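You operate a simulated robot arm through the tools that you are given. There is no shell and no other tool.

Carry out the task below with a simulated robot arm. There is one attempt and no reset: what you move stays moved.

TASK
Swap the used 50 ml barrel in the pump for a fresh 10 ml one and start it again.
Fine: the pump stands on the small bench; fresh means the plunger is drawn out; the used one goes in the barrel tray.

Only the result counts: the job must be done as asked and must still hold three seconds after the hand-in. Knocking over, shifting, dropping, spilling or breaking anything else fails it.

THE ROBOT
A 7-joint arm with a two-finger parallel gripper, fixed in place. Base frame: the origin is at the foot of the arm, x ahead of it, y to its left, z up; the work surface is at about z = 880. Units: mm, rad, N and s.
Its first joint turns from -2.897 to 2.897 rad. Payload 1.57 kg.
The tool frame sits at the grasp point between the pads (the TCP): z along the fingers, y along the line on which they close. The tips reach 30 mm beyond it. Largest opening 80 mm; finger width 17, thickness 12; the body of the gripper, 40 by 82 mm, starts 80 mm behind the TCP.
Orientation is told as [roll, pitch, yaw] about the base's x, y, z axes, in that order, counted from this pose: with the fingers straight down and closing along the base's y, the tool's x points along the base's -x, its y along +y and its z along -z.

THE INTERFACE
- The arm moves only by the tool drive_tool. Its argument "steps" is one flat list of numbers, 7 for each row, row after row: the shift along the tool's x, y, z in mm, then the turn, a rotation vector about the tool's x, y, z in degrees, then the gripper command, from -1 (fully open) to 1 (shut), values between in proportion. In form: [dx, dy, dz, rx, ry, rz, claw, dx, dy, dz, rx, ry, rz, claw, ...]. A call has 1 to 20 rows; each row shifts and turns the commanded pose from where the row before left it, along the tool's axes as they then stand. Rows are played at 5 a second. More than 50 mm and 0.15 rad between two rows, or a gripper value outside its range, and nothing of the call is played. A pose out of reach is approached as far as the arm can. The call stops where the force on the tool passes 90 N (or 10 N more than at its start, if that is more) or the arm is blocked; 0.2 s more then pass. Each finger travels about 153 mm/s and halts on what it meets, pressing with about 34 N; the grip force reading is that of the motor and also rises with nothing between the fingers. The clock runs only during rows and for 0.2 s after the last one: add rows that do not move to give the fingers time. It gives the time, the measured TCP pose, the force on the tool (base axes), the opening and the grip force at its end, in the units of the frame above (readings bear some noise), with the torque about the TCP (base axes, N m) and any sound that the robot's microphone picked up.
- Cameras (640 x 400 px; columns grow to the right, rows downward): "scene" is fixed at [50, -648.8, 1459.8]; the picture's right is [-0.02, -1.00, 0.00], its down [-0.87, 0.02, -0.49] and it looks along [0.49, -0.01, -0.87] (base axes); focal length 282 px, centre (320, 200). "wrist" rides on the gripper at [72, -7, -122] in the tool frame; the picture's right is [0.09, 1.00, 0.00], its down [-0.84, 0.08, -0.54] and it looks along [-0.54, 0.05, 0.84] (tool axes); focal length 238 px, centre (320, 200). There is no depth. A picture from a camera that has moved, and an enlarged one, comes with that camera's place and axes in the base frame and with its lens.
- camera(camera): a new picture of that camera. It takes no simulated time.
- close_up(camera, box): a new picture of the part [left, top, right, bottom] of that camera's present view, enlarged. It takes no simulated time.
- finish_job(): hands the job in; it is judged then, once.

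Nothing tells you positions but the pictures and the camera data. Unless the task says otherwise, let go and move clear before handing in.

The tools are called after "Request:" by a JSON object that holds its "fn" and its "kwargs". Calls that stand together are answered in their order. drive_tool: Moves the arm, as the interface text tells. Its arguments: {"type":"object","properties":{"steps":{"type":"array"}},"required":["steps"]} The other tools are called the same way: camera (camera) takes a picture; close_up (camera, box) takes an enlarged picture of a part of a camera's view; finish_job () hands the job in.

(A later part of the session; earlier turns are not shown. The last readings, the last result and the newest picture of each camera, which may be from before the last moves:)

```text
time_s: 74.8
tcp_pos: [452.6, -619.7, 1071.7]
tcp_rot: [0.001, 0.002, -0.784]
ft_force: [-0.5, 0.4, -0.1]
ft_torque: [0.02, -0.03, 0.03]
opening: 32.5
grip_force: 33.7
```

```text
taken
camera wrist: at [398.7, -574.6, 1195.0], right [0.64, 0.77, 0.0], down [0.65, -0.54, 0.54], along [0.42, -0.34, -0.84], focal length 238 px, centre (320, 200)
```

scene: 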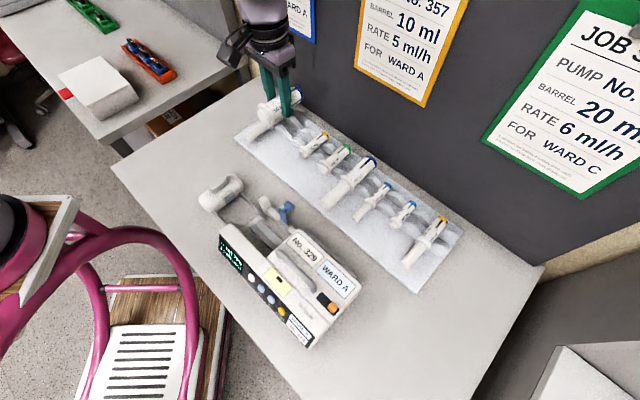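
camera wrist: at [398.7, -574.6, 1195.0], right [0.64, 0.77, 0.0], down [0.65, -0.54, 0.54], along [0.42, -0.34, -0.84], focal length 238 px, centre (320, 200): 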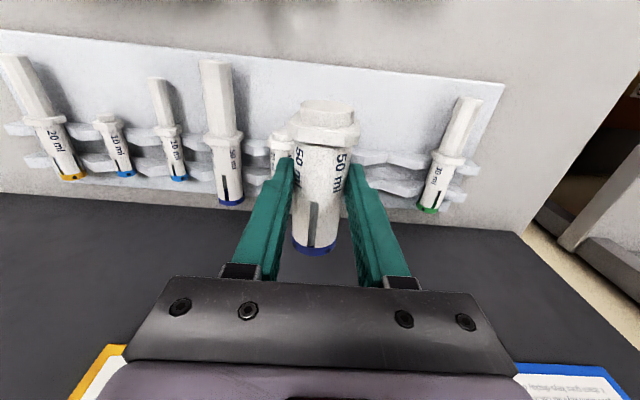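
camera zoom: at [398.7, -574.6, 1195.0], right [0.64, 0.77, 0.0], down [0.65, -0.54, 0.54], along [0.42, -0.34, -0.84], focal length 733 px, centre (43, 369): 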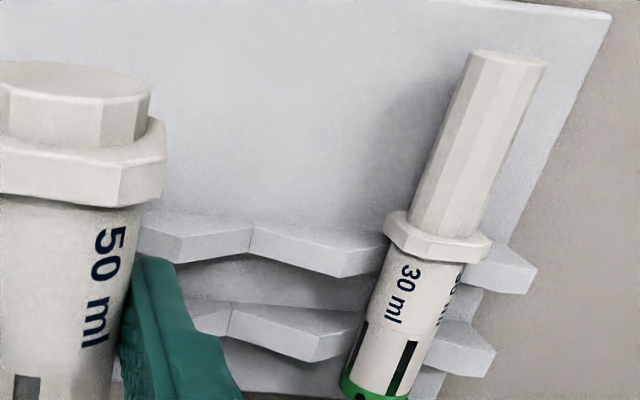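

Now I can place things: tray slots are spaced about 71 mm along the axis, the empty one is at u ≈ -22, and its two ridge rows leave a gap around n ≈ -823 for the fingers. I'll move the held barrel above it.

Request:
{"fn": "drive_tool", "kwargs": {"steps": [-21.6, 32, 0, 0, 0, 0, 1, -21.6, 32, 0, 0, 0, 0, 1, -21.6, 32.2, 0, 0, 0, 0, 1, 0, 0, 30, 0, 0, 0, 1, 0, 0, 30, 0, 0, 0, 1, 0, 0, 20, 0, 0, 0, 1, 0, 0, 0, 0, 0, 0, 1]}}

Request:
{"fn": "camera", "kwargs": {"camera": "wrist"}}

Request:
{"fn": "close_up", "kwargs": {"camera": "scene", "box": [225, 70, 345, 170]}}

Request:
{"fn": "close_up", "kwargs": {"camera": "wrist", "box": [230, 90, 410, 220]}}

```text
time_s: 76.4
tcp_pos: [569.5, -597.6, 990.2]
tcp_rot: [-0.001, 0.002, -0.782]
ft_force: [0.7, 0.2, -0.8]
ft_torque: [0.0, 0.02, -0.01]
opening: 32.4
grip_force: 34.1
```

```text
taken
camera wrist: at [514.9, -551.8, 1112.8], right [0.64, 0.77, 0.0], down [0.65, -0.54, 0.54], along [0.42, -0.34, -0.84], focal length 238 px, centre (320, 200)
```

wrist: 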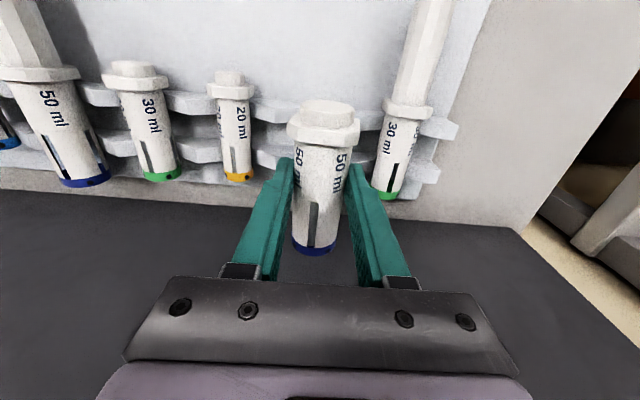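

```text
4.00 times, centred on (285, 120) of scene
camera zoom: at [50.0, -648.8, 1459.8], right [-0.02, -1.0, 0.0], down [-0.87, 0.02, -0.49], along [0.49, -0.01, -0.87], focal length 1129 px, centre (460, 520)
```

zoom: 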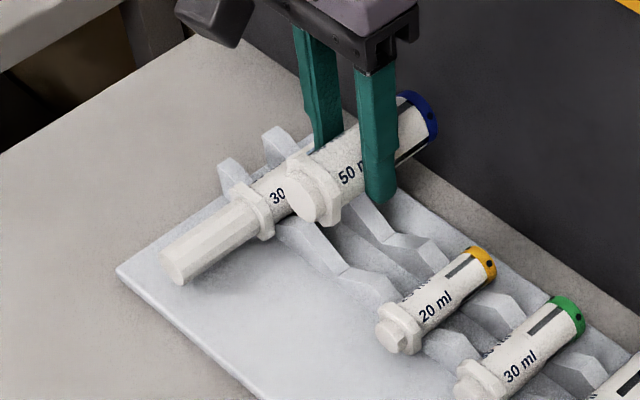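

```text
3.08 times, centred on (320, 155) of wrist
camera zoom: at [514.9, -551.8, 1112.8], right [0.64, 0.77, 0.0], down [0.65, -0.54, 0.54], along [0.42, -0.34, -0.84], focal length 733 px, centre (320, 338)
```

zoom: 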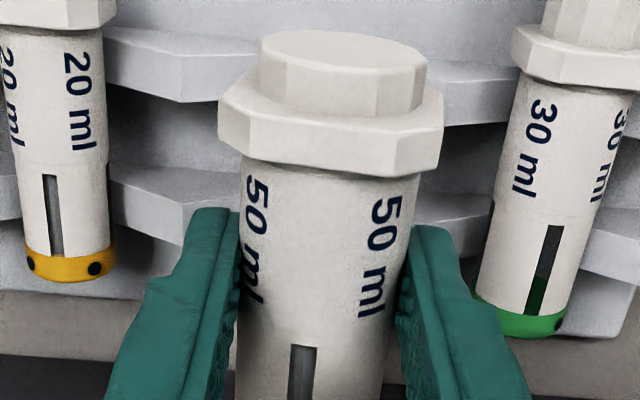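

Slot centre is at u ≈ -22.5; I'm about 2.5 mm off. I'll correct and descend to just above the ridges.

Request:
{"fn": "drive_tool", "kwargs": {"steps": [2, -2.5, 10, 0, 0, 0, 1, 0, 0, 12, 0, 0, 0, 1, 0, 0, 12, 0, 0, 0, 1, 0, 0, 8, 0, 0, 0, 1, 0, 0, 0, 0, 0, 0, 1]}}

Request:
{"fn": "close_up", "kwargs": {"camera": "wrist", "box": [230, 80, 410, 220]}}

Request:
{"fn": "close_up", "kwargs": {"camera": "scene", "box": [225, 80, 325, 160]}}

```text
time_s: 77.6
tcp_pos: [564.1, -598.9, 949.7]
tcp_rot: [-0.001, 0.002, -0.783]
ft_force: [0.0, 0.6, 0.2]
ft_torque: [0.05, 0.03, 0.0]
opening: 32.2
grip_force: 33.9
```

```text
2.86 times, centred on (320, 150) of wrist
camera zoom: at [510.4, -553.0, 1071.6], right [0.64, 0.77, 0.0], down [0.65, -0.54, 0.54], along [0.42, -0.34, -0.84], focal length 681 px, centre (320, 343)
```

zoom: 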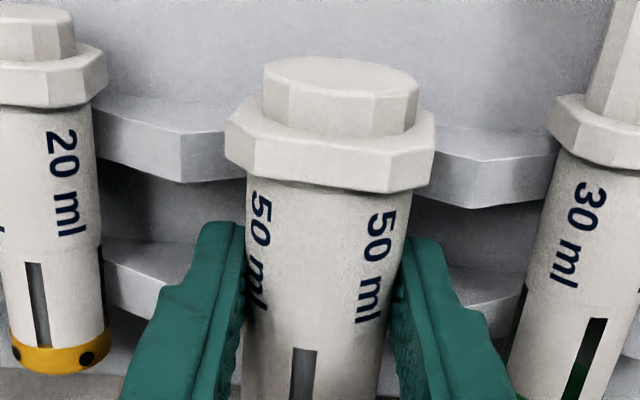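

```text
5.00 times, centred on (275, 120) of scene
camera zoom: at [50.0, -648.8, 1459.8], right [-0.02, -1.0, 0.0], down [-0.87, 0.02, -0.49], along [0.49, -0.01, -0.87], focal length 1412 px, centre (545, 600)
```

zoom: 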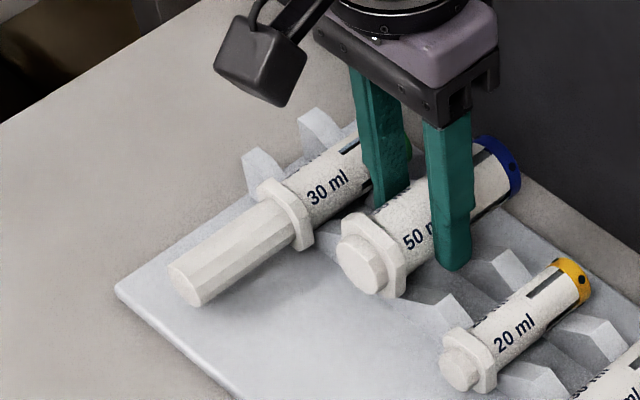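

Centred on the slot. Lowering in small steps until the barrel touches down.

Request:
{"fn": "drive_tool", "kwargs": {"steps": [0, 0, 4, 0, 0, 0, 1, 0, 0, 4, 0, 0, 0, 1, 0, 0, 3, 0, 0, 0, 1, 0, 0, 0, 0, 0, 0, 1]}}

Request:
{"fn": "close_up", "kwargs": {"camera": "scene", "box": [225, 80, 325, 160]}}

```text
time_s: 78.6
tcp_pos: [563.7, -597.6, 938.3]
tcp_rot: [0.0, 0.002, -0.782]
ft_force: [0.5, -0.2, -0.3]
ft_torque: [0.03, 0.0, 0.01]
opening: 32.4
grip_force: 34.2
```

```text
5.00 times, centred on (275, 120) of scene
camera zoom: at [50.0, -648.8, 1459.8], right [-0.02, -1.0, 0.0], down [-0.87, 0.02, -0.49], along [0.49, -0.01, -0.87], focal length 1412 px, centre (545, 600)
```

zoom: 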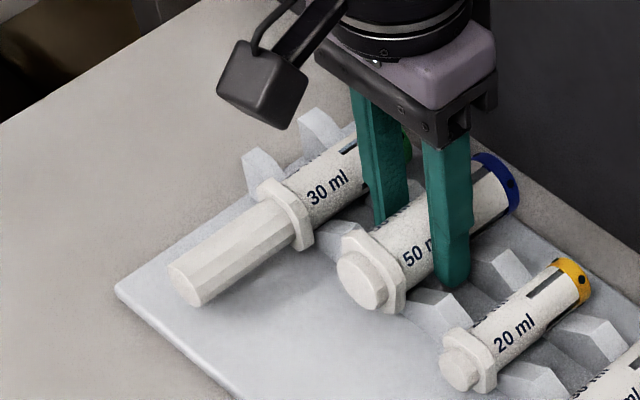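

Request:
{"fn": "drive_tool", "kwargs": {"steps": [0, 0, 2, 0, 0, 0, 1, 0, 0, 2, 0, 0, 0, 1, 0, 0, 0, 0, 0, 0, 1]}}

Request:
{"fn": "drive_tool", "kwargs": {"steps": [0, 0, 1.5, 0, 0, 0, 1, 0, 0, 0, 0, 0, 0, 1]}}

```text
time_s: 79.4
tcp_pos: [565.5, -598.2, 937.4]
tcp_rot: [0.002, 0.002, -0.783]
ft_force: [-0.3, -0.3, -0.5]
ft_torque: [-0.03, -0.03, 0.03]
opening: 32.4
grip_force: 34.7
```

```text
time_s: 80.0
tcp_pos: [563.9, -598.1, 933.3]
tcp_rot: [-0.001, 0.001, -0.784]
ft_force: [0.3, -0.3, 1.2]
ft_torque: [-0.03, -0.05, -0.02]
opening: 32.3
grip_force: 33.6
```

Request:
{"fn": "drive_tool", "kwargs": {"steps": [0, 0, 1.2, 0, 0, 0, 1, 0, 0, 0, 0, 0, 0, 1]}}

Request:
{"fn": "drive_tool", "kwargs": {"steps": [0, 0, 1.2, 0, 0, 0, 1, 0, 0, 0, 0, 0, 0, 1]}}

Request:
{"fn": "close_up", "kwargs": {"camera": "scene", "box": [225, 80, 325, 160]}}

Request:
{"fn": "close_up", "kwargs": {"camera": "wrist", "box": [230, 80, 410, 220]}}

```text
time_s: 80.6
tcp_pos: [564.5, -597.8, 933.6]
tcp_rot: [0.0, 0.0, -0.784]
ft_force: [0.4, 0.1, 10.2]
ft_torque: [-0.23, -0.14, -0.03]
opening: 32.3
grip_force: 34.0
```

```text
time_s: 81.2
tcp_pos: [565.7, -598.3, 932.7]
tcp_rot: [0.0, -0.002, -0.784]
ft_force: [-0.3, 2.3, 26.2]
ft_torque: [-0.2, -0.1, 0.0]
opening: 32.2
grip_force: 34.4
```

```text
5.00 times, centred on (275, 120) of scene
camera zoom: at [50.0, -648.8, 1459.8], right [-0.02, -1.0, 0.0], down [-0.87, 0.02, -0.49], along [0.49, -0.01, -0.87], focal length 1412 px, centre (545, 600)
```

zoom: 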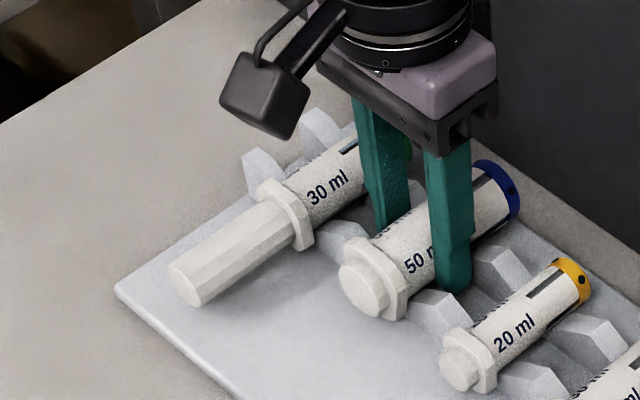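

```text
2.86 times, centred on (320, 150) of wrist
camera zoom: at [509.6, -552.0, 1055.3], right [0.64, 0.77, 0.0], down [0.65, -0.54, 0.54], along [0.42, -0.35, -0.84], focal length 681 px, centre (320, 343)
```

zoom: 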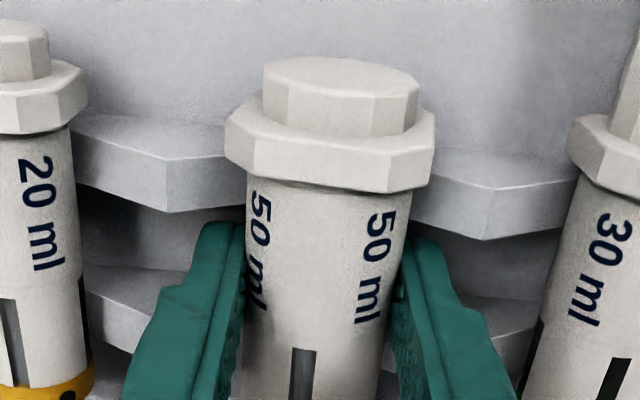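

Touchdown: 26 N. I'll relieve by about 1 mm, open slightly and rise straight up.

Request:
{"fn": "drive_tool", "kwargs": {"steps": [0, 0, -1.2, 0, 0, 0, 1, 0, 0, 0, 0, 0, 0, 1, 0, 0, 0, 0, 0, 0, 0.1, 0, 0, 0, 0, 0, 0, 0, 0, 0, 0, 0, 0, 0, 0, 0, 0, -10, 0, 0, 0, 0, 0, 0, -15, 0, 0, 0, 0, 0, 0, -25, 0, 0, 0, 0, 0, 0, -30, 0, 0, 0, 0, 0, 0, -30, 0, 0, 0, 0, 0, 0, 0, 0, 0, 0, 0]}}

Request:
{"fn": "close_up", "kwargs": {"camera": "scene", "box": [225, 80, 345, 170]}}

Request:
{"fn": "camera", "kwargs": {"camera": "wrist"}}

```text
time_s: 83.6
tcp_pos: [564.4, -599.6, 1042.4]
tcp_rot: [-0.001, 0.0, -0.784]
ft_force: [0.4, -0.6, 1.4]
ft_torque: [0.0, 0.02, 0.0]
opening: 39.9
grip_force: 0.2
```

```text
4.44 times, centred on (285, 125) of scene
camera zoom: at [50.0, -648.8, 1459.8], right [-0.02, -1.0, 0.0], down [-0.87, 0.02, -0.49], along [0.49, -0.01, -0.87], focal length 1255 px, centre (476, 533)
```

zoom: 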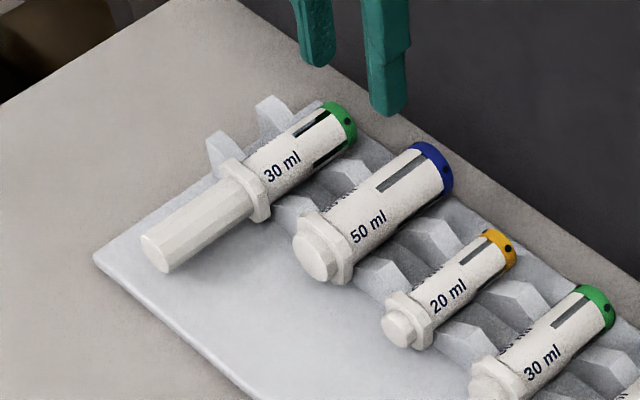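

```text
taken
camera wrist: at [509.9, -552.8, 1164.8], right [0.64, 0.77, 0.0], down [0.65, -0.54, 0.54], along [0.42, -0.34, -0.84], focal length 238 px, centre (320, 200)
```

wrist: 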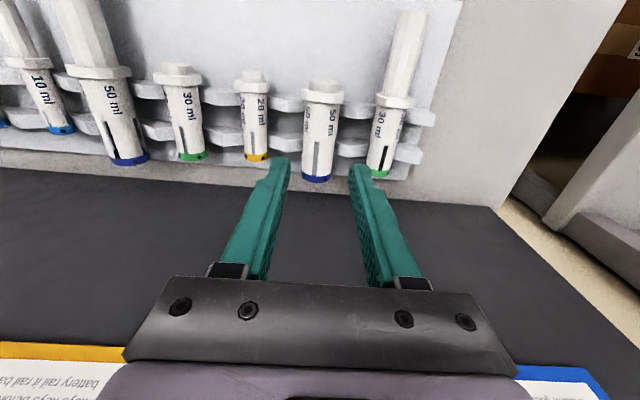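

The used barrel is seated in the tray like its neighbours. Before fetching the 10 ml, I'll look straight into the empty pump cradle to see where the supports are.

Request:
{"fn": "drive_tool", "kwargs": {"steps": [37, -28, -3, 0, 0, 0, 0, 37, -28, -3, 0, 0, 0, 0, 37, -28, -3, 0, 0, 0, 0, 37, -28, 0, 0, 0, 0, 0, 37, -28, 0, 0, 0, 0, 0, 37, -28, 0, 0, 0, 0, 0, 0, 0, 0, 0, 0, 0, 0]}}

Request:
{"fn": "camera", "kwargs": {"camera": "wrist"}}

Request:
{"fn": "close_up", "kwargs": {"camera": "wrist", "box": [240, 50, 420, 170]}}

Request:
{"fn": "close_up", "kwargs": {"camera": "scene", "box": [200, 175, 320, 275]}}

```text
time_s: 85.2
tcp_pos: [289.0, -559.4, 1054.7]
tcp_rot: [0.0, 0.002, -0.783]
ft_force: [0.0, 0.1, -0.9]
ft_torque: [-0.02, -0.01, 0.01]
opening: 40.0
grip_force: 0.0
```

```text
taken
camera wrist: at [232.4, -513.7, 1177.1], right [0.64, 0.77, 0.0], down [0.65, -0.54, 0.54], along [0.42, -0.34, -0.84], focal length 238 px, centre (320, 200)
```

wrist: 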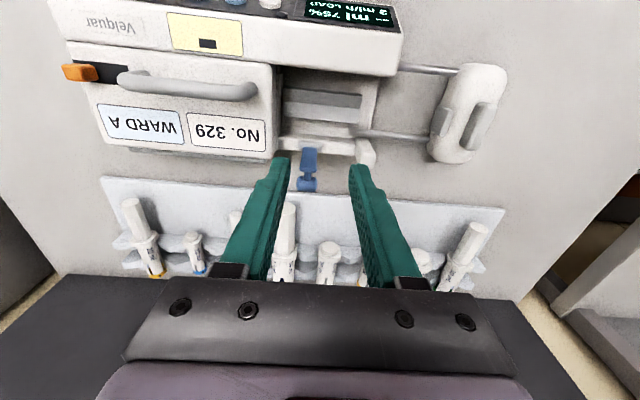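

```text
3.33 times, centred on (330, 110) of wrist
camera zoom: at [232.4, -513.7, 1177.1], right [0.64, 0.77, 0.0], down [0.65, -0.54, 0.54], along [0.42, -0.34, -0.84], focal length 794 px, centre (287, 500)
```

zoom: 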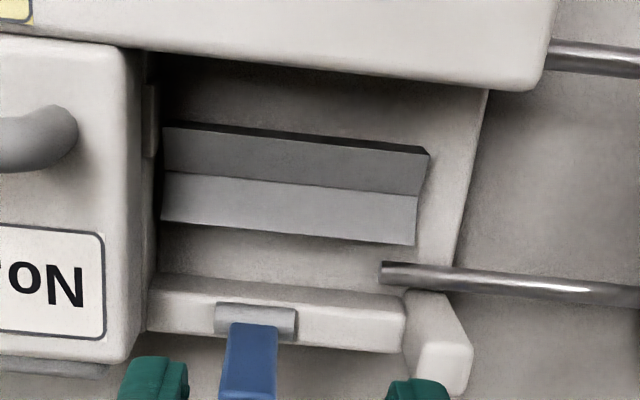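

```text
4.00 times, centred on (260, 225) of scene
camera zoom: at [50.0, -648.8, 1459.8], right [-0.02, -1.0, 0.0], down [-0.87, 0.02, -0.49], along [0.49, -0.01, -0.87], focal length 1129 px, centre (560, 100)
```

zoom: 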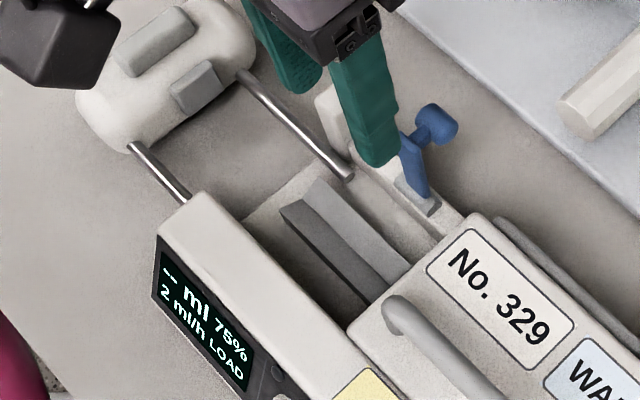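

Request:
{"fn": "close_up", "kwargs": {"camera": "scene", "box": [240, 210, 295, 255]}}

Request:
{"fn": "close_up", "kwargs": {"camera": "wrist", "box": [270, 70, 370, 140]}}

Request:
{"fn": "close_up", "kwargs": {"camera": "wrist", "box": [400, 50, 520, 180]}}

```text
8.89 times, centred on (268, 232) of scene
camera zoom: at [50.0, -648.8, 1459.8], right [-0.02, -1.0, 0.0], down [-0.87, 0.02, -0.49], along [0.49, -0.01, -0.87], focal length 2510 px, centre (787, -89)
```

zoom: 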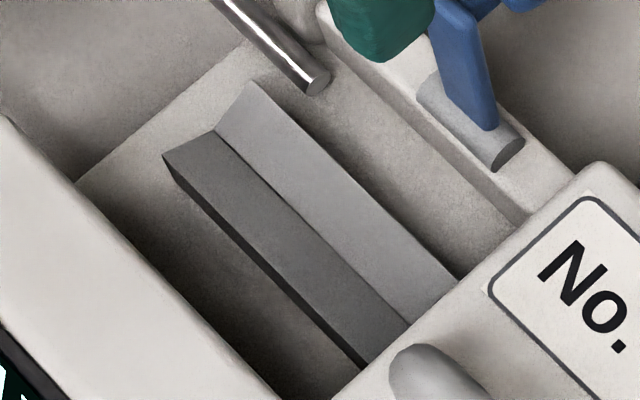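

```text
5.71 times, centred on (320, 105) of wrist
camera zoom: at [232.4, -513.7, 1177.1], right [0.64, 0.77, 0.0], down [0.65, -0.54, 0.54], along [0.42, -0.34, -0.84], focal length 1362 px, centre (320, 743)
```

zoom: 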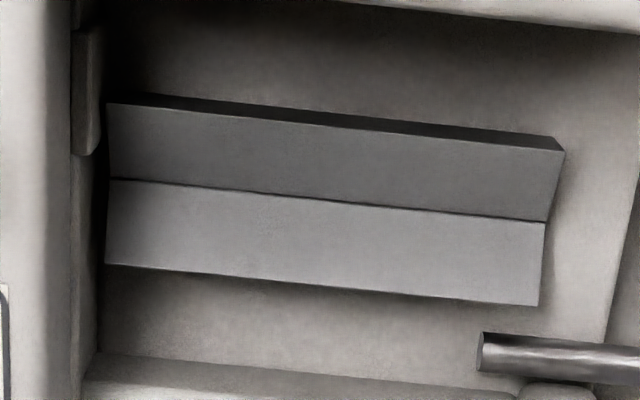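

```text
3.08 times, centred on (460, 115) of wrist
camera zoom: at [232.4, -513.7, 1177.1], right [0.64, 0.77, 0.0], down [0.65, -0.54, 0.54], along [0.42, -0.34, -0.84], focal length 733 px, centre (-111, 462)
```

zoom: 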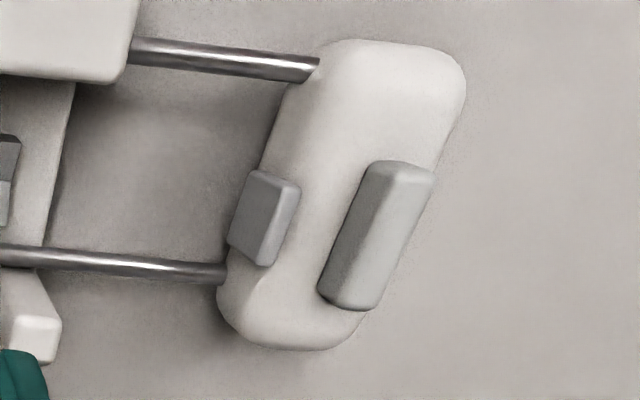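

The cradle is a shallow V block ending just behind the flange position, so the flange must sit just past its end. Now to the fresh 10 ml (plunger drawn out) in the tray at u ≈ -305.

Request:
{"fn": "drive_tool", "kwargs": {"steps": [-37, -19, 0, 0, 0, 0, 0, -37, -19, 0, 0, 0, 0, 0, -37, -19, 0, 0, 0, 0, 0, -37, -19, 0, 0, 0, 0, 0, -37, -19, 0, 0, 0, 0, 0, -38, -19, 0, 0, 0, 0, 0, 0, 0, 0, 0, 0, 0, 0]}}

Request:
{"fn": "camera", "kwargs": {"camera": "wrist"}}

Request:
{"fn": "close_up", "kwargs": {"camera": "wrist", "box": [240, 40, 400, 200]}}

Request:
{"fn": "camera", "kwargs": {"camera": "scene"}}

```text
time_s: 86.8
tcp_pos: [366.6, -798.5, 1049.8]
tcp_rot: [-0.001, 0.001, -0.784]
ft_force: [0.3, 0.2, 0.5]
ft_torque: [-0.03, 0.0, 0.0]
opening: 40.1
grip_force: 0.1
```

```text
taken
camera wrist: at [311.6, -752.4, 1174.1], right [0.64, 0.77, 0.0], down [0.65, -0.54, 0.54], along [0.42, -0.34, -0.84], focal length 238 px, centre (320, 200)
```

wrist: 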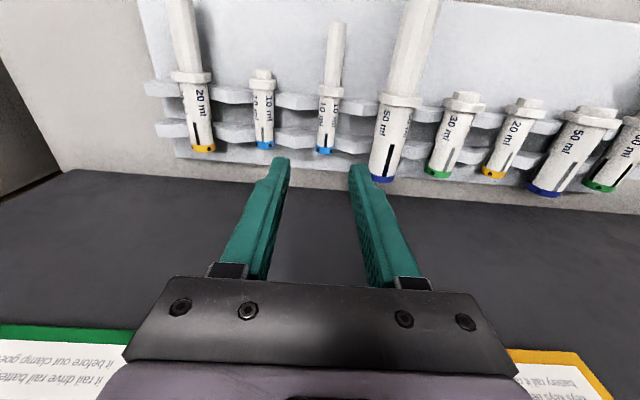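

```text
2.50 times, centred on (320, 120) of wrist
camera zoom: at [311.6, -752.4, 1174.1], right [0.64, 0.77, 0.0], down [0.65, -0.54, 0.54], along [0.42, -0.34, -0.84], focal length 596 px, centre (320, 400)
```

zoom: 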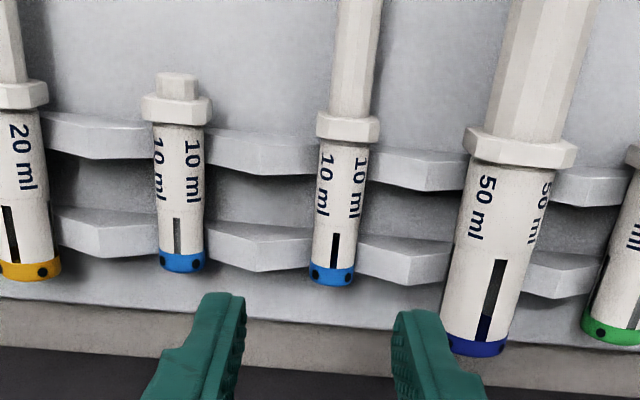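

```text
taken
```

scene: 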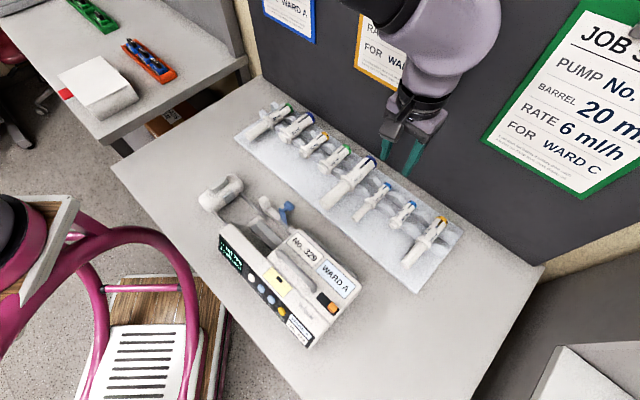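

The fresh 10 ml is about 8 mm to the right of my tool. I'll shift, descend part-way and re-check.

Request:
{"fn": "drive_tool", "kwargs": {"steps": [0.8, 8, 15, 0, 0, 0, 0, 0, 0, 25, 0, 0, 0, 0, 0, 0, 25, 0, 0, 0, 0, 0, 0, 0, 0, 0, 0, 0]}}

Request:
{"fn": "close_up", "kwargs": {"camera": "wrist", "box": [240, 70, 400, 200]}}

Request:
{"fn": "close_up", "kwargs": {"camera": "scene", "box": [330, 150, 440, 240]}}

```text
time_s: 87.8
tcp_pos: [371.3, -792.2, 987.3]
tcp_rot: [-0.001, 0.002, -0.783]
ft_force: [0.2, -0.6, 0.1]
ft_torque: [0.0, 0.04, -0.01]
opening: 40.3
grip_force: 0.0
```

```text
3.08 times, centred on (320, 135) of wrist
camera zoom: at [316.7, -746.7, 1109.9], right [0.64, 0.77, 0.0], down [0.65, -0.54, 0.54], along [0.42, -0.34, -0.84], focal length 733 px, centre (320, 400)
```

zoom: 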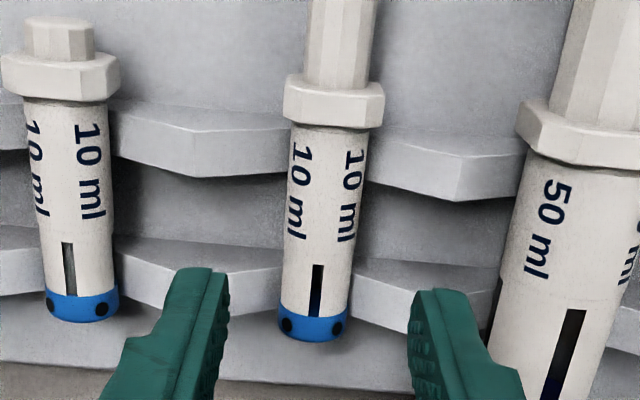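

```text
4.44 times, centred on (385, 195) of scene
camera zoom: at [50.0, -648.8, 1459.8], right [-0.02, -1.0, 0.0], down [-0.87, 0.02, -0.49], along [0.49, -0.01, -0.87], focal length 1255 px, centre (31, 222)
```

zoom: 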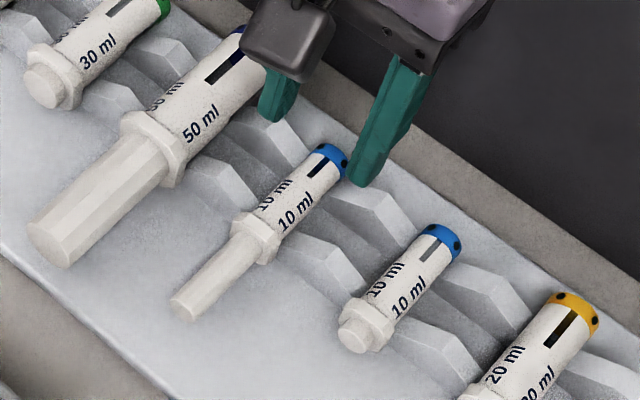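

Axis is aligned within half a millimetre. I'll descend to grip it a few millimetres below its axis (shallow, because the pump's V block is low and wide).

Request:
{"fn": "drive_tool", "kwargs": {"steps": [0, 0.3, 20, 0, 0, 0, 0, 0, 0, 18, 0, 0, 0, 0, 0, 0, 10, 0, 0, 0, 0, 0, 0, 6, 0, 0, 0, 0, 0, 0, 0, 0, 0, 0, 0]}}

Request:
{"fn": "close_up", "kwargs": {"camera": "wrist", "box": [240, 70, 400, 200]}}

Request:
{"fn": "close_up", "kwargs": {"camera": "scene", "box": [330, 150, 440, 240]}}

```text
time_s: 89.0
tcp_pos: [372.5, -792.6, 932.8]
tcp_rot: [0.0, 0.001, -0.784]
ft_force: [-1.2, 0.0, -0.1]
ft_torque: [-0.01, 0.0, -0.01]
opening: 40.1
grip_force: 0.0
```

```text
3.08 times, centred on (320, 135) of wrist
camera zoom: at [317.4, -746.3, 1055.3], right [0.64, 0.77, 0.0], down [0.65, -0.54, 0.54], along [0.42, -0.34, -0.84], focal length 733 px, centre (320, 400)
```

zoom: 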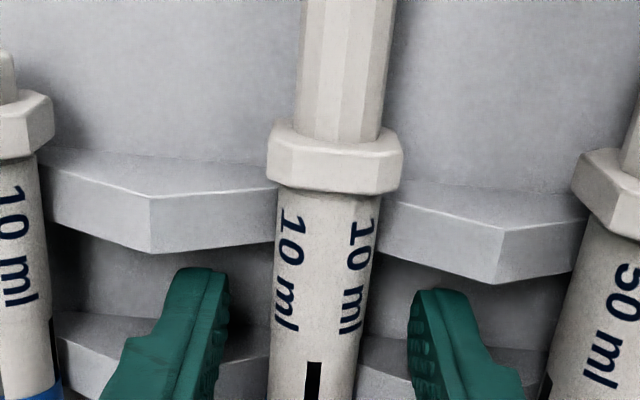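

```text
4.44 times, centred on (385, 195) of scene
camera zoom: at [50.0, -648.8, 1459.8], right [-0.02, -1.0, 0.0], down [-0.87, 0.02, -0.49], along [0.49, -0.01, -0.87], focal length 1255 px, centre (31, 222)
```

zoom: 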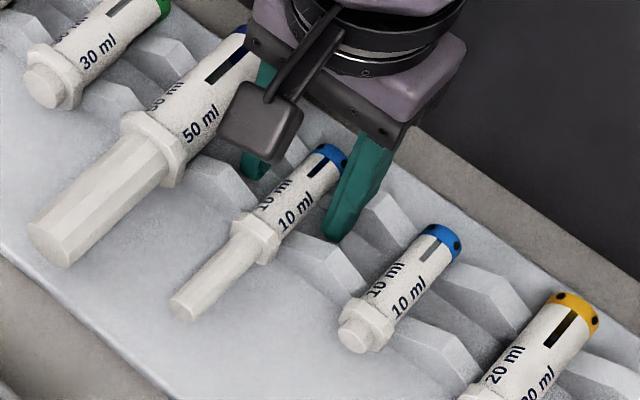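

Request:
{"fn": "drive_tool", "kwargs": {"steps": [0, 0, 0, 0, 0, 0, 0.3, 0, 0, 0, 0, 0, 0, 0.45, 0, 0, 0, 0, 0, 0, 1, 0, 0, 0, 0, 0, 0, 1]}}

Request:
{"fn": "close_up", "kwargs": {"camera": "wrist", "box": [240, 70, 400, 200]}}

Request:
{"fn": "close_up", "kwargs": {"camera": "scene", "box": [330, 150, 440, 240]}}

```text
time_s: 90.0
tcp_pos: [372.6, -791.8, 933.6]
tcp_rot: [-0.001, 0.002, -0.784]
ft_force: [0.9, -0.2, 0.7]
ft_torque: [0.04, 0.03, 0.02]
opening: 18.1
grip_force: 33.3
```

```text
3.08 times, centred on (320, 135) of wrist
camera zoom: at [317.4, -746.3, 1055.5], right [0.64, 0.77, 0.0], down [0.65, -0.54, 0.54], along [0.42, -0.34, -0.84], focal length 733 px, centre (320, 400)
```

zoom: 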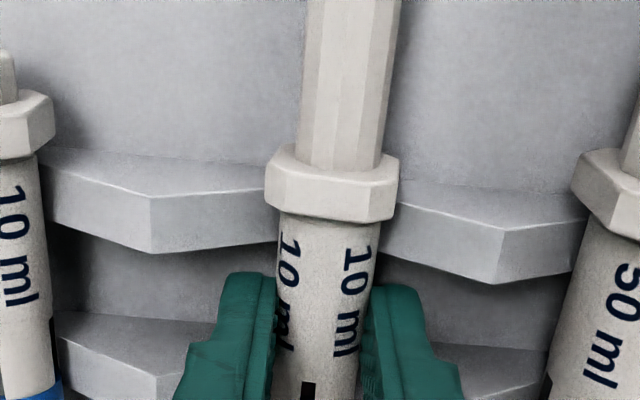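

```text
4.44 times, centred on (385, 195) of scene
camera zoom: at [50.0, -648.8, 1459.8], right [-0.02, -1.0, 0.0], down [-0.87, 0.02, -0.49], along [0.49, -0.01, -0.87], focal length 1255 px, centre (31, 222)
```

zoom: 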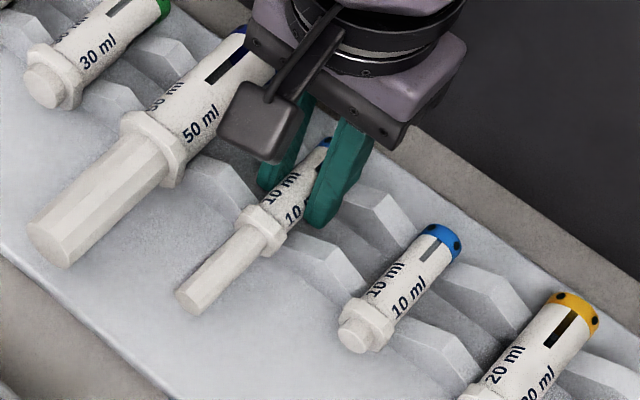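

The barrel seems to have shifted slightly as the fingers closed (18.1 mm). Let me look closely before lifting.

Request:
{"fn": "camera", "kwargs": {"camera": "wrist"}}

Request:
{"fn": "close_up", "kwargs": {"camera": "wrist", "box": [270, 20, 370, 180]}}

Request:
{"fn": "close_up", "kwargs": {"camera": "scene", "box": [355, 175, 425, 230]}}

```text
taken
camera wrist: at [317.4, -746.3, 1055.5], right [0.64, 0.77, 0.0], down [0.65, -0.54, 0.54], along [0.42, -0.34, -0.84], focal length 238 px, centre (320, 200)
```

wrist: 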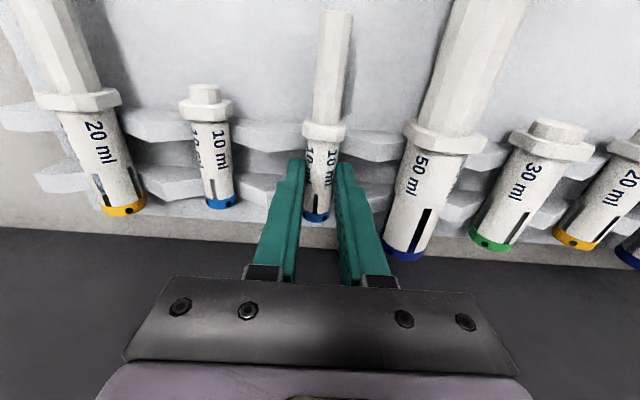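

```text
2.50 times, centred on (320, 100) of wrist
camera zoom: at [317.4, -746.3, 1055.5], right [0.64, 0.77, 0.0], down [0.65, -0.54, 0.54], along [0.42, -0.34, -0.84], focal length 596 px, centre (320, 450)
```

zoom: 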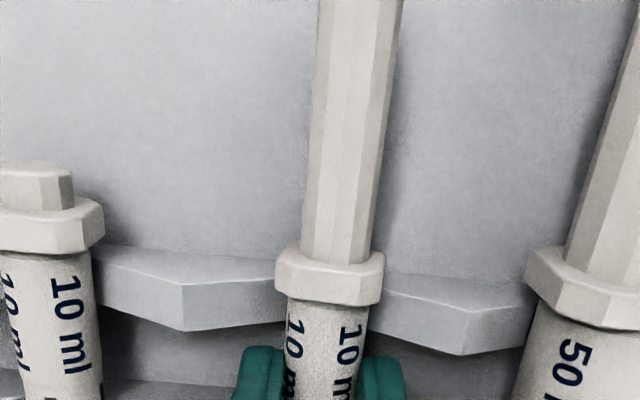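

```text
7.27 times, centred on (390, 202) of scene
camera zoom: at [50.0, -648.8, 1459.8], right [-0.02, -1.0, 0.0], down [-0.87, 0.02, -0.49], along [0.49, -0.01, -0.87], focal length 2054 px, centre (-189, 182)
```

zoom: 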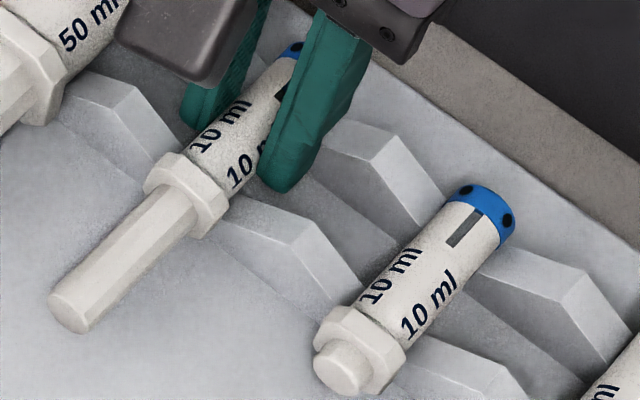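

Grip looks stable. I'll lift a little and check the barrel stays level and straight in the fingers.

Request:
{"fn": "drive_tool", "kwargs": {"steps": [0, 0, -3, 0, 0, 0, 1, 0, 0, -5, 0, 0, 0, 1, 0, 0, -10, 0, 0, 0, 1, 0, 0, -15, 0, 0, 0, 1, 0, 0, 0, 0, 0, 0, 1]}}

Request:
{"fn": "camera", "kwargs": {"camera": "wrist"}}

Request:
{"fn": "close_up", "kwargs": {"camera": "scene", "box": [330, 140, 440, 240]}}

Request:
{"fn": "close_up", "kwargs": {"camera": "wrist", "box": [260, 40, 380, 230]}}

```text
time_s: 91.2
tcp_pos: [370.7, -792.8, 966.1]
tcp_rot: [0.001, 0.001, -0.785]
ft_force: [-0.9, -0.1, -1.0]
ft_torque: [-0.01, 0.02, 0.01]
opening: 18.2
grip_force: 32.9
```

```text
taken
camera wrist: at [316.1, -747.0, 1088.2], right [0.64, 0.77, 0.0], down [0.65, -0.54, 0.54], along [0.42, -0.34, -0.84], focal length 238 px, centre (320, 200)
```

wrist: 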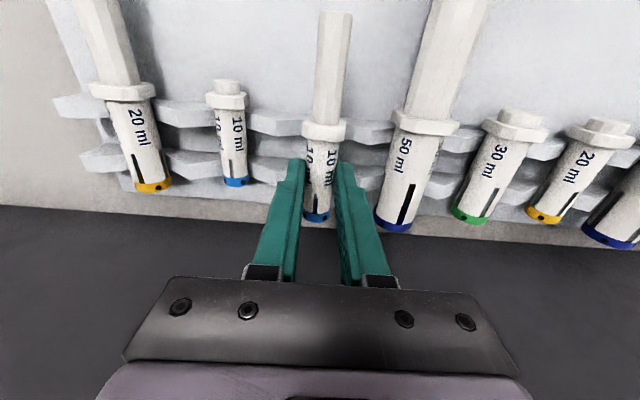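

```text
4.00 times, centred on (385, 190) of scene
camera zoom: at [50.0, -648.8, 1459.8], right [-0.02, -1.0, 0.0], down [-0.87, 0.02, -0.49], along [0.49, -0.01, -0.87], focal length 1129 px, centre (60, 240)
```

zoom: 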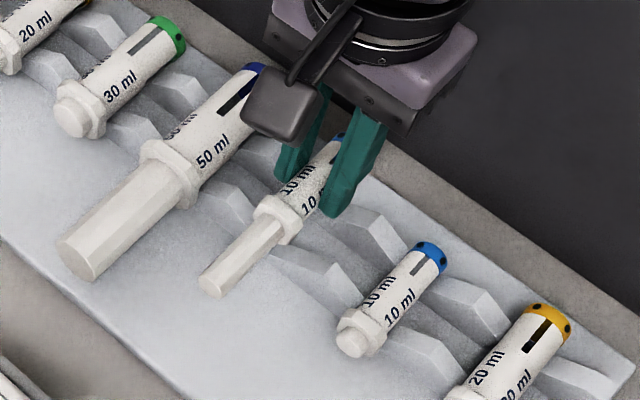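

```text
2.11 times, centred on (320, 135) of wrist
camera zoom: at [316.1, -747.0, 1088.2], right [0.64, 0.77, 0.0], down [0.65, -0.54, 0.54], along [0.42, -0.34, -0.84], focal length 502 px, centre (320, 337)
```

zoom: 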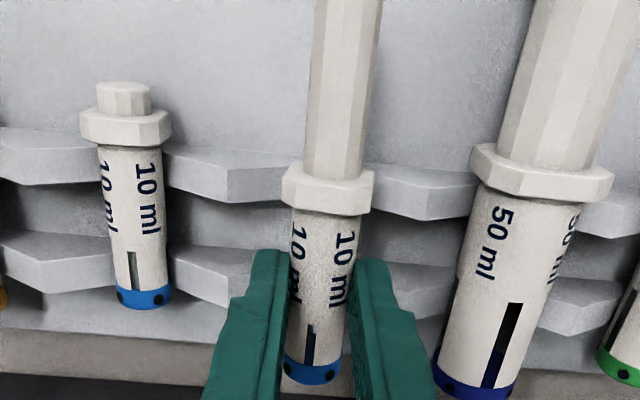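

The barrel is level in the fingers, its axis about 20 mm below the TCP, flange about 30 mm ahead. That matches how the 50 ml sat in the grip, so the same pump position should work. I'll raise, carry it to the pump and turn it.

Request:
{"fn": "drive_tool", "kwargs": {"steps": [0, 0, -30, 0, 0, 0, 1, 0, 0, -35, 0, 0, 0, 1, 0, 0, -35, 0, 0, 0, 1, 34.9, 17.1, 0, 0, 0, 0, 1, 34.9, 17.1, 0, 0, 0, 0, 1, 34.9, 17.1, 0, 0, 0, 0, 1, 34.9, 17.1, 0, 0, 0, 0, 1, 34.9, 17.1, 0, 0, 0, 0, 1, 34.9, 17.1, 0, 0, 0, 0, 1, 35.2, 16.9, 0, 0, 0, 0, 1, 0, 0, 0, 0, 0, 0, 1]}}

Request:
{"fn": "drive_tool", "kwargs": {"steps": [0, 0, 0, 0, 0, 7.5, 1, 0, 0, 0, 0, 0, 7.5, 1, 0, 0, 0, 0, 0, 7.5, 1, 0, 0, 0, 0, 0, 7.5, 1, 0, 0, 0, 0, 0, 7.5, 1, 0, 0, 0, 0, 0, 7.5, 1, 0, 0, 0, 0, 0, 7.5, 1, 0, 0, 0, 0, 0, 7.5, 1, 0, 0, 0, 0, 0, 7.5, 1, 0, 0, 0, 0, 0, 7.5, 1, 0, 0, 0, 0, 0, 7.5, 1, 0, 0, 0, 0, 0, 7.5, 1, 0, 0, 0, 0, 0, 0, 1]}}

Request:
{"fn": "camera", "kwargs": {"camera": "wrist"}}

Request:
{"fn": "camera", "kwargs": {"camera": "scene"}}

```text
time_s: 93.6
tcp_pos: [283.2, -534.9, 1067.3]
tcp_rot: [0.0, 0.001, -0.783]
ft_force: [0.5, -0.5, -0.2]
ft_torque: [-0.01, 0.01, -0.01]
opening: 18.3
grip_force: 32.3
```

```text
time_s: 96.4
tcp_pos: [281.7, -535.0, 1065.3]
tcp_rot: [-0.002, 0.0, -2.356]
ft_force: [0.1, -0.3, -0.5]
ft_torque: [0.02, 0.0, 0.02]
opening: 18.4
grip_force: 32.5
```

```text
taken
camera wrist: at [329.4, -479.9, 1188.3], right [0.77, -0.64, 0.0], down [-0.54, -0.65, 0.54], along [-0.35, -0.42, -0.84], focal length 238 px, centre (320, 200)
```

wrist: 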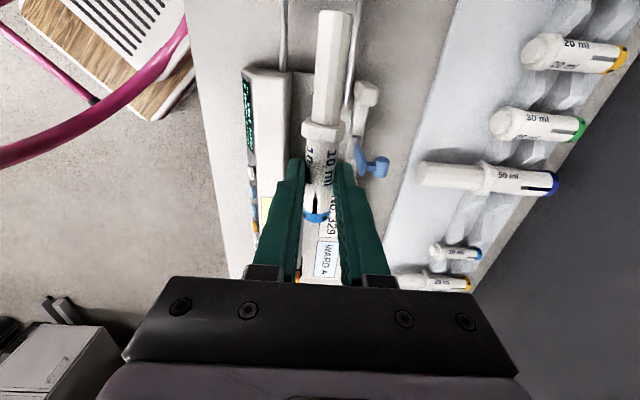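

```text
taken
```

scene: 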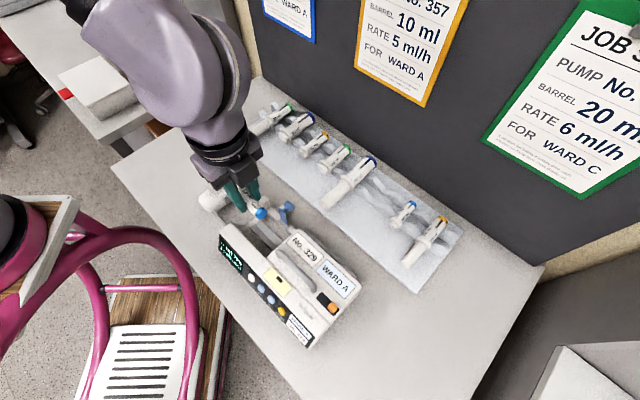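

Request:
{"fn": "close_up", "kwargs": {"camera": "wrist", "box": [240, 50, 400, 230]}}

Request:
{"fn": "close_up", "kwargs": {"camera": "scene", "box": [200, 175, 320, 275]}}

```text
2.22 times, centred on (320, 140) of wrist
camera zoom: at [329.4, -479.9, 1188.3], right [0.77, -0.64, 0.0], down [-0.54, -0.65, 0.54], along [-0.35, -0.42, -0.84], focal length 530 px, centre (320, 333)
```

zoom: 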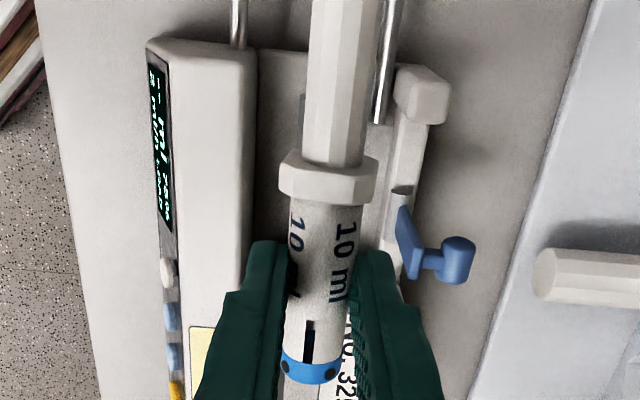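

```text
4.00 times, centred on (260, 225) of scene
camera zoom: at [50.0, -648.8, 1459.8], right [-0.02, -1.0, 0.0], down [-0.87, 0.02, -0.49], along [0.49, -0.01, -0.87], focal length 1129 px, centre (560, 100)
```

zoom: 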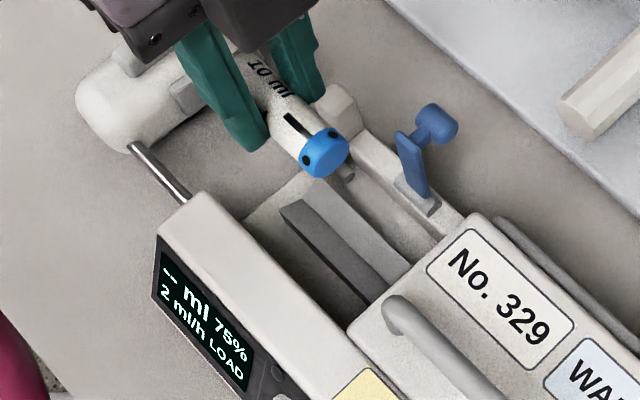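

Aligned over the cradle. Descending toward the V block, stopping above it for a check.

Request:
{"fn": "drive_tool", "kwargs": {"steps": [0, 0.6, 25, 0, 0, 0, 1, 0, 0, 30, 0, 0, 0, 1, 0, 0, 25, 0, 0, 0, 1, 0, 0, 20, 0, 0, 0, 1, 0, 0, 10, 0, 0, 0, 1, 0, 0, 0, 0, 0, 0, 1]}}

Request:
{"fn": "close_up", "kwargs": {"camera": "wrist", "box": [240, 50, 400, 230]}}

Request:
{"fn": "close_up", "kwargs": {"camera": "scene", "box": [220, 185, 310, 260]}}

```text
time_s: 97.8
tcp_pos: [282.9, -534.9, 956.8]
tcp_rot: [-0.002, -0.002, -2.355]
ft_force: [-0.3, -1.2, -0.2]
ft_torque: [0.02, 0.05, 0.0]
opening: 18.2
grip_force: 32.7
```

```text
2.22 times, centred on (320, 140) of wrist
camera zoom: at [329.6, -479.8, 1078.7], right [0.77, -0.64, 0.0], down [-0.54, -0.65, 0.54], along [-0.35, -0.42, -0.84], focal length 530 px, centre (320, 333)
```

zoom: 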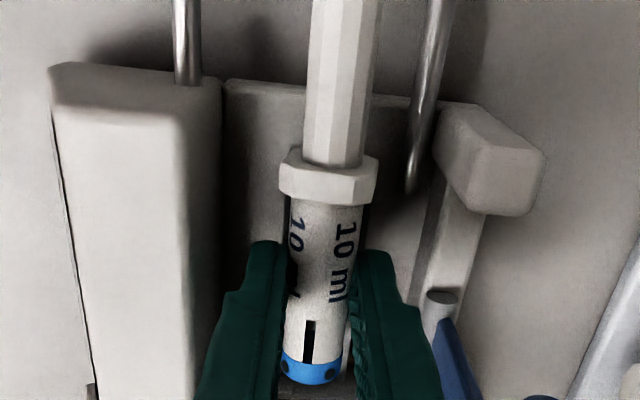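

```text
5.33 times, centred on (265, 222) of scene
camera zoom: at [50.0, -648.8, 1459.8], right [-0.02, -1.0, 0.0], down [-0.87, 0.02, -0.49], along [0.49, -0.01, -0.87], focal length 1506 px, centre (613, 80)
```

zoom: 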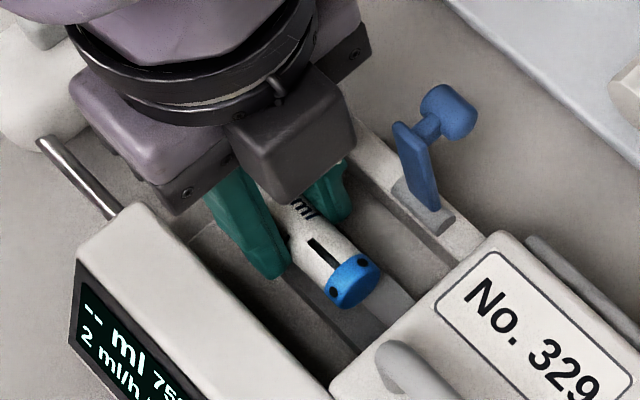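

Request:
{"fn": "close_up", "kwargs": {"camera": "wrist", "box": [280, 90, 370, 170]}}

Request:
{"fn": "close_up", "kwargs": {"camera": "scene", "box": [245, 210, 300, 250]}}

```text
5.00 times, centred on (325, 130) of wrist
camera zoom: at [329.6, -479.8, 1078.7], right [0.77, -0.64, 0.0], down [-0.54, -0.65, 0.54], along [-0.35, -0.42, -0.84], focal length 1192 px, centre (295, 550)
```

zoom: 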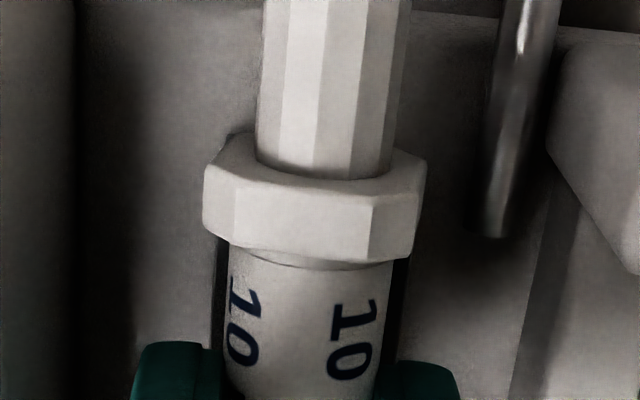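

```text
10.00 times, centred on (272, 230) of scene
camera zoom: at [50.0, -648.8, 1459.8], right [-0.02, -1.0, 0.0], down [-0.87, 0.02, -0.49], along [0.49, -0.01, -0.87], focal length 2824 px, centre (795, -100)
```

zoom: 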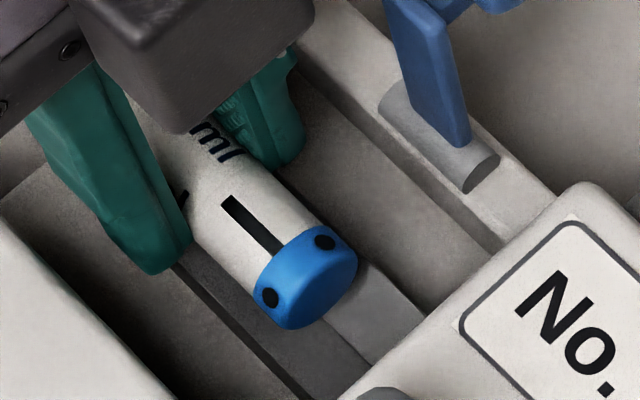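

The V block edges are visible right behind the flange, so the flange is just past its end. I'll shift 1.5 mm toward the body and keep lowering slowly with force checks.

Request:
{"fn": "drive_tool", "kwargs": {"steps": [-1.5, 0, 4, 0, 0, 0, 1, 0, 0, 4, 0, 0, 0, 1, 0, 0, 3, 0, 0, 0, 1, 0, 0, 0, 0, 0, 0, 1]}}

Request:
{"fn": "drive_tool", "kwargs": {"steps": [0, 0, 2, 0, 0, 0, 1, 0, 0, 0, 0, 0, 0, 1]}}

Request:
{"fn": "close_up", "kwargs": {"camera": "wrist", "box": [280, 90, 370, 190]}}

Request:
{"fn": "close_up", "kwargs": {"camera": "scene", "box": [245, 210, 300, 250]}}

```text
time_s: 98.8
tcp_pos: [282.7, -538.5, 945.1]
tcp_rot: [-0.001, -0.001, -2.356]
ft_force: [2.5, -0.6, 8.4]
ft_torque: [0.1, -0.21, -0.06]
opening: 18.5
grip_force: 33.4
```

```text
time_s: 99.4
tcp_pos: [282.8, -537.0, 944.9]
tcp_rot: [-0.001, 0.0, -2.355]
ft_force: [3.6, -2.6, 20.0]
ft_torque: [0.32, -0.45, -0.12]
opening: 18.1
grip_force: 33.2
```

```text
4.00 times, centred on (325, 140) of wrist
camera zoom: at [329.1, -481.5, 1066.4], right [0.77, -0.64, 0.0], down [-0.54, -0.65, 0.54], along [-0.35, -0.42, -0.84], focal length 953 px, centre (300, 440)
```

zoom: 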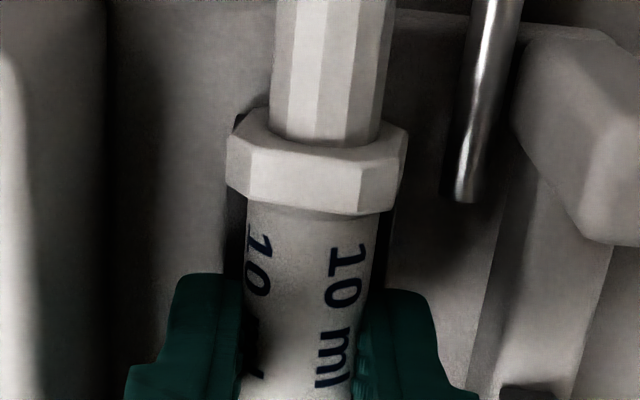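

```text
10.00 times, centred on (272, 230) of scene
camera zoom: at [50.0, -648.8, 1459.8], right [-0.02, -1.0, 0.0], down [-0.87, 0.02, -0.49], along [0.49, -0.01, -0.87], focal length 2824 px, centre (795, -100)
```

zoom: 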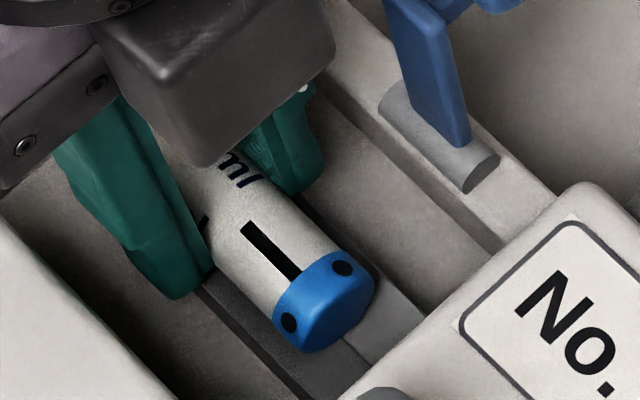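

Contact at 20 N, and the torque says it acts about 26 mm ahead of the TCP: that's the flange catching the end of the V block. I'll lift a few mm, shift 5 mm outward, and lower again.

Request:
{"fn": "drive_tool", "kwargs": {"steps": [0, 0, -6, 0, 0, 0, 1, 0, 0, 0, 0, 0, 0, 1, 5, 0, 0, 0, 0, 0, 1, 0, 0, 0, 0, 0, 0, 1, 0, 0, 3, 0, 0, 0, 1, 0, 0, 2, 0, 0, 0, 1, 0, 0, 0, 0, 0, 0, 1]}}

Request:
{"fn": "close_up", "kwargs": {"camera": "wrist", "box": [280, 90, 370, 190]}}

```text
time_s: 101.0
tcp_pos: [285.6, -533.7, 943.6]
tcp_rot: [-0.002, 0.0, -2.355]
ft_force: [-0.5, -0.3, 0.6]
ft_torque: [-0.02, -0.06, 0.0]
opening: 18.1
grip_force: 33.1
```

```text
4.00 times, centred on (325, 140) of wrist
camera zoom: at [332.2, -477.4, 1066.5], right [0.77, -0.64, 0.0], down [-0.53, -0.65, 0.54], along [-0.35, -0.42, -0.84], focal length 953 px, centre (300, 440)
```

zoom: 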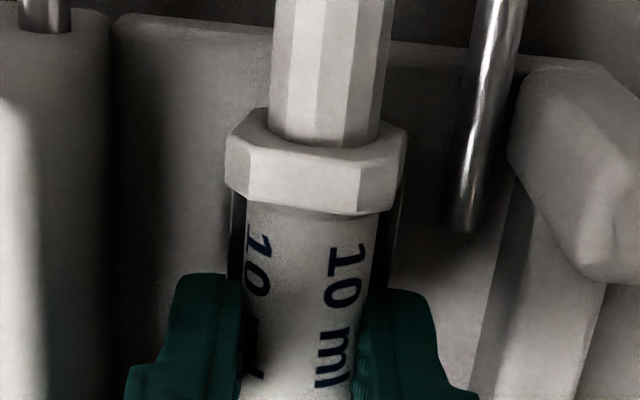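

Free now at the same height. Continuing down in small steps.

Request:
{"fn": "drive_tool", "kwargs": {"steps": [0, 0, 2, 0, 0, 0, 1, 0, 0, 0, 0, 0, 0, 1]}}

Request:
{"fn": "drive_tool", "kwargs": {"steps": [0, 0, 2, 0, 0, 0, 1, 0, 0, 0, 0, 0, 0, 1]}}

```text
time_s: 101.6
tcp_pos: [286.2, -532.0, 943.4]
tcp_rot: [0.003, 0.0, -2.354]
ft_force: [3.0, 7.0, 42.2]
ft_torque: [0.55, -0.02, -0.01]
opening: 18.3
grip_force: 32.9
```

```text
time_s: 102.1
tcp_pos: [285.1, -534.2, 942.6]
tcp_rot: [0.006, 0.0, -2.358]
ft_force: [-2.9, 16.6, 36.0]
ft_torque: [0.81, 0.12, 0.07]
opening: 18.1
grip_force: 32.6
stopped in row 2: the force on the tool passed its limit at 94 N (the readings are from after the stop); the commanded pose is now the measured one
```

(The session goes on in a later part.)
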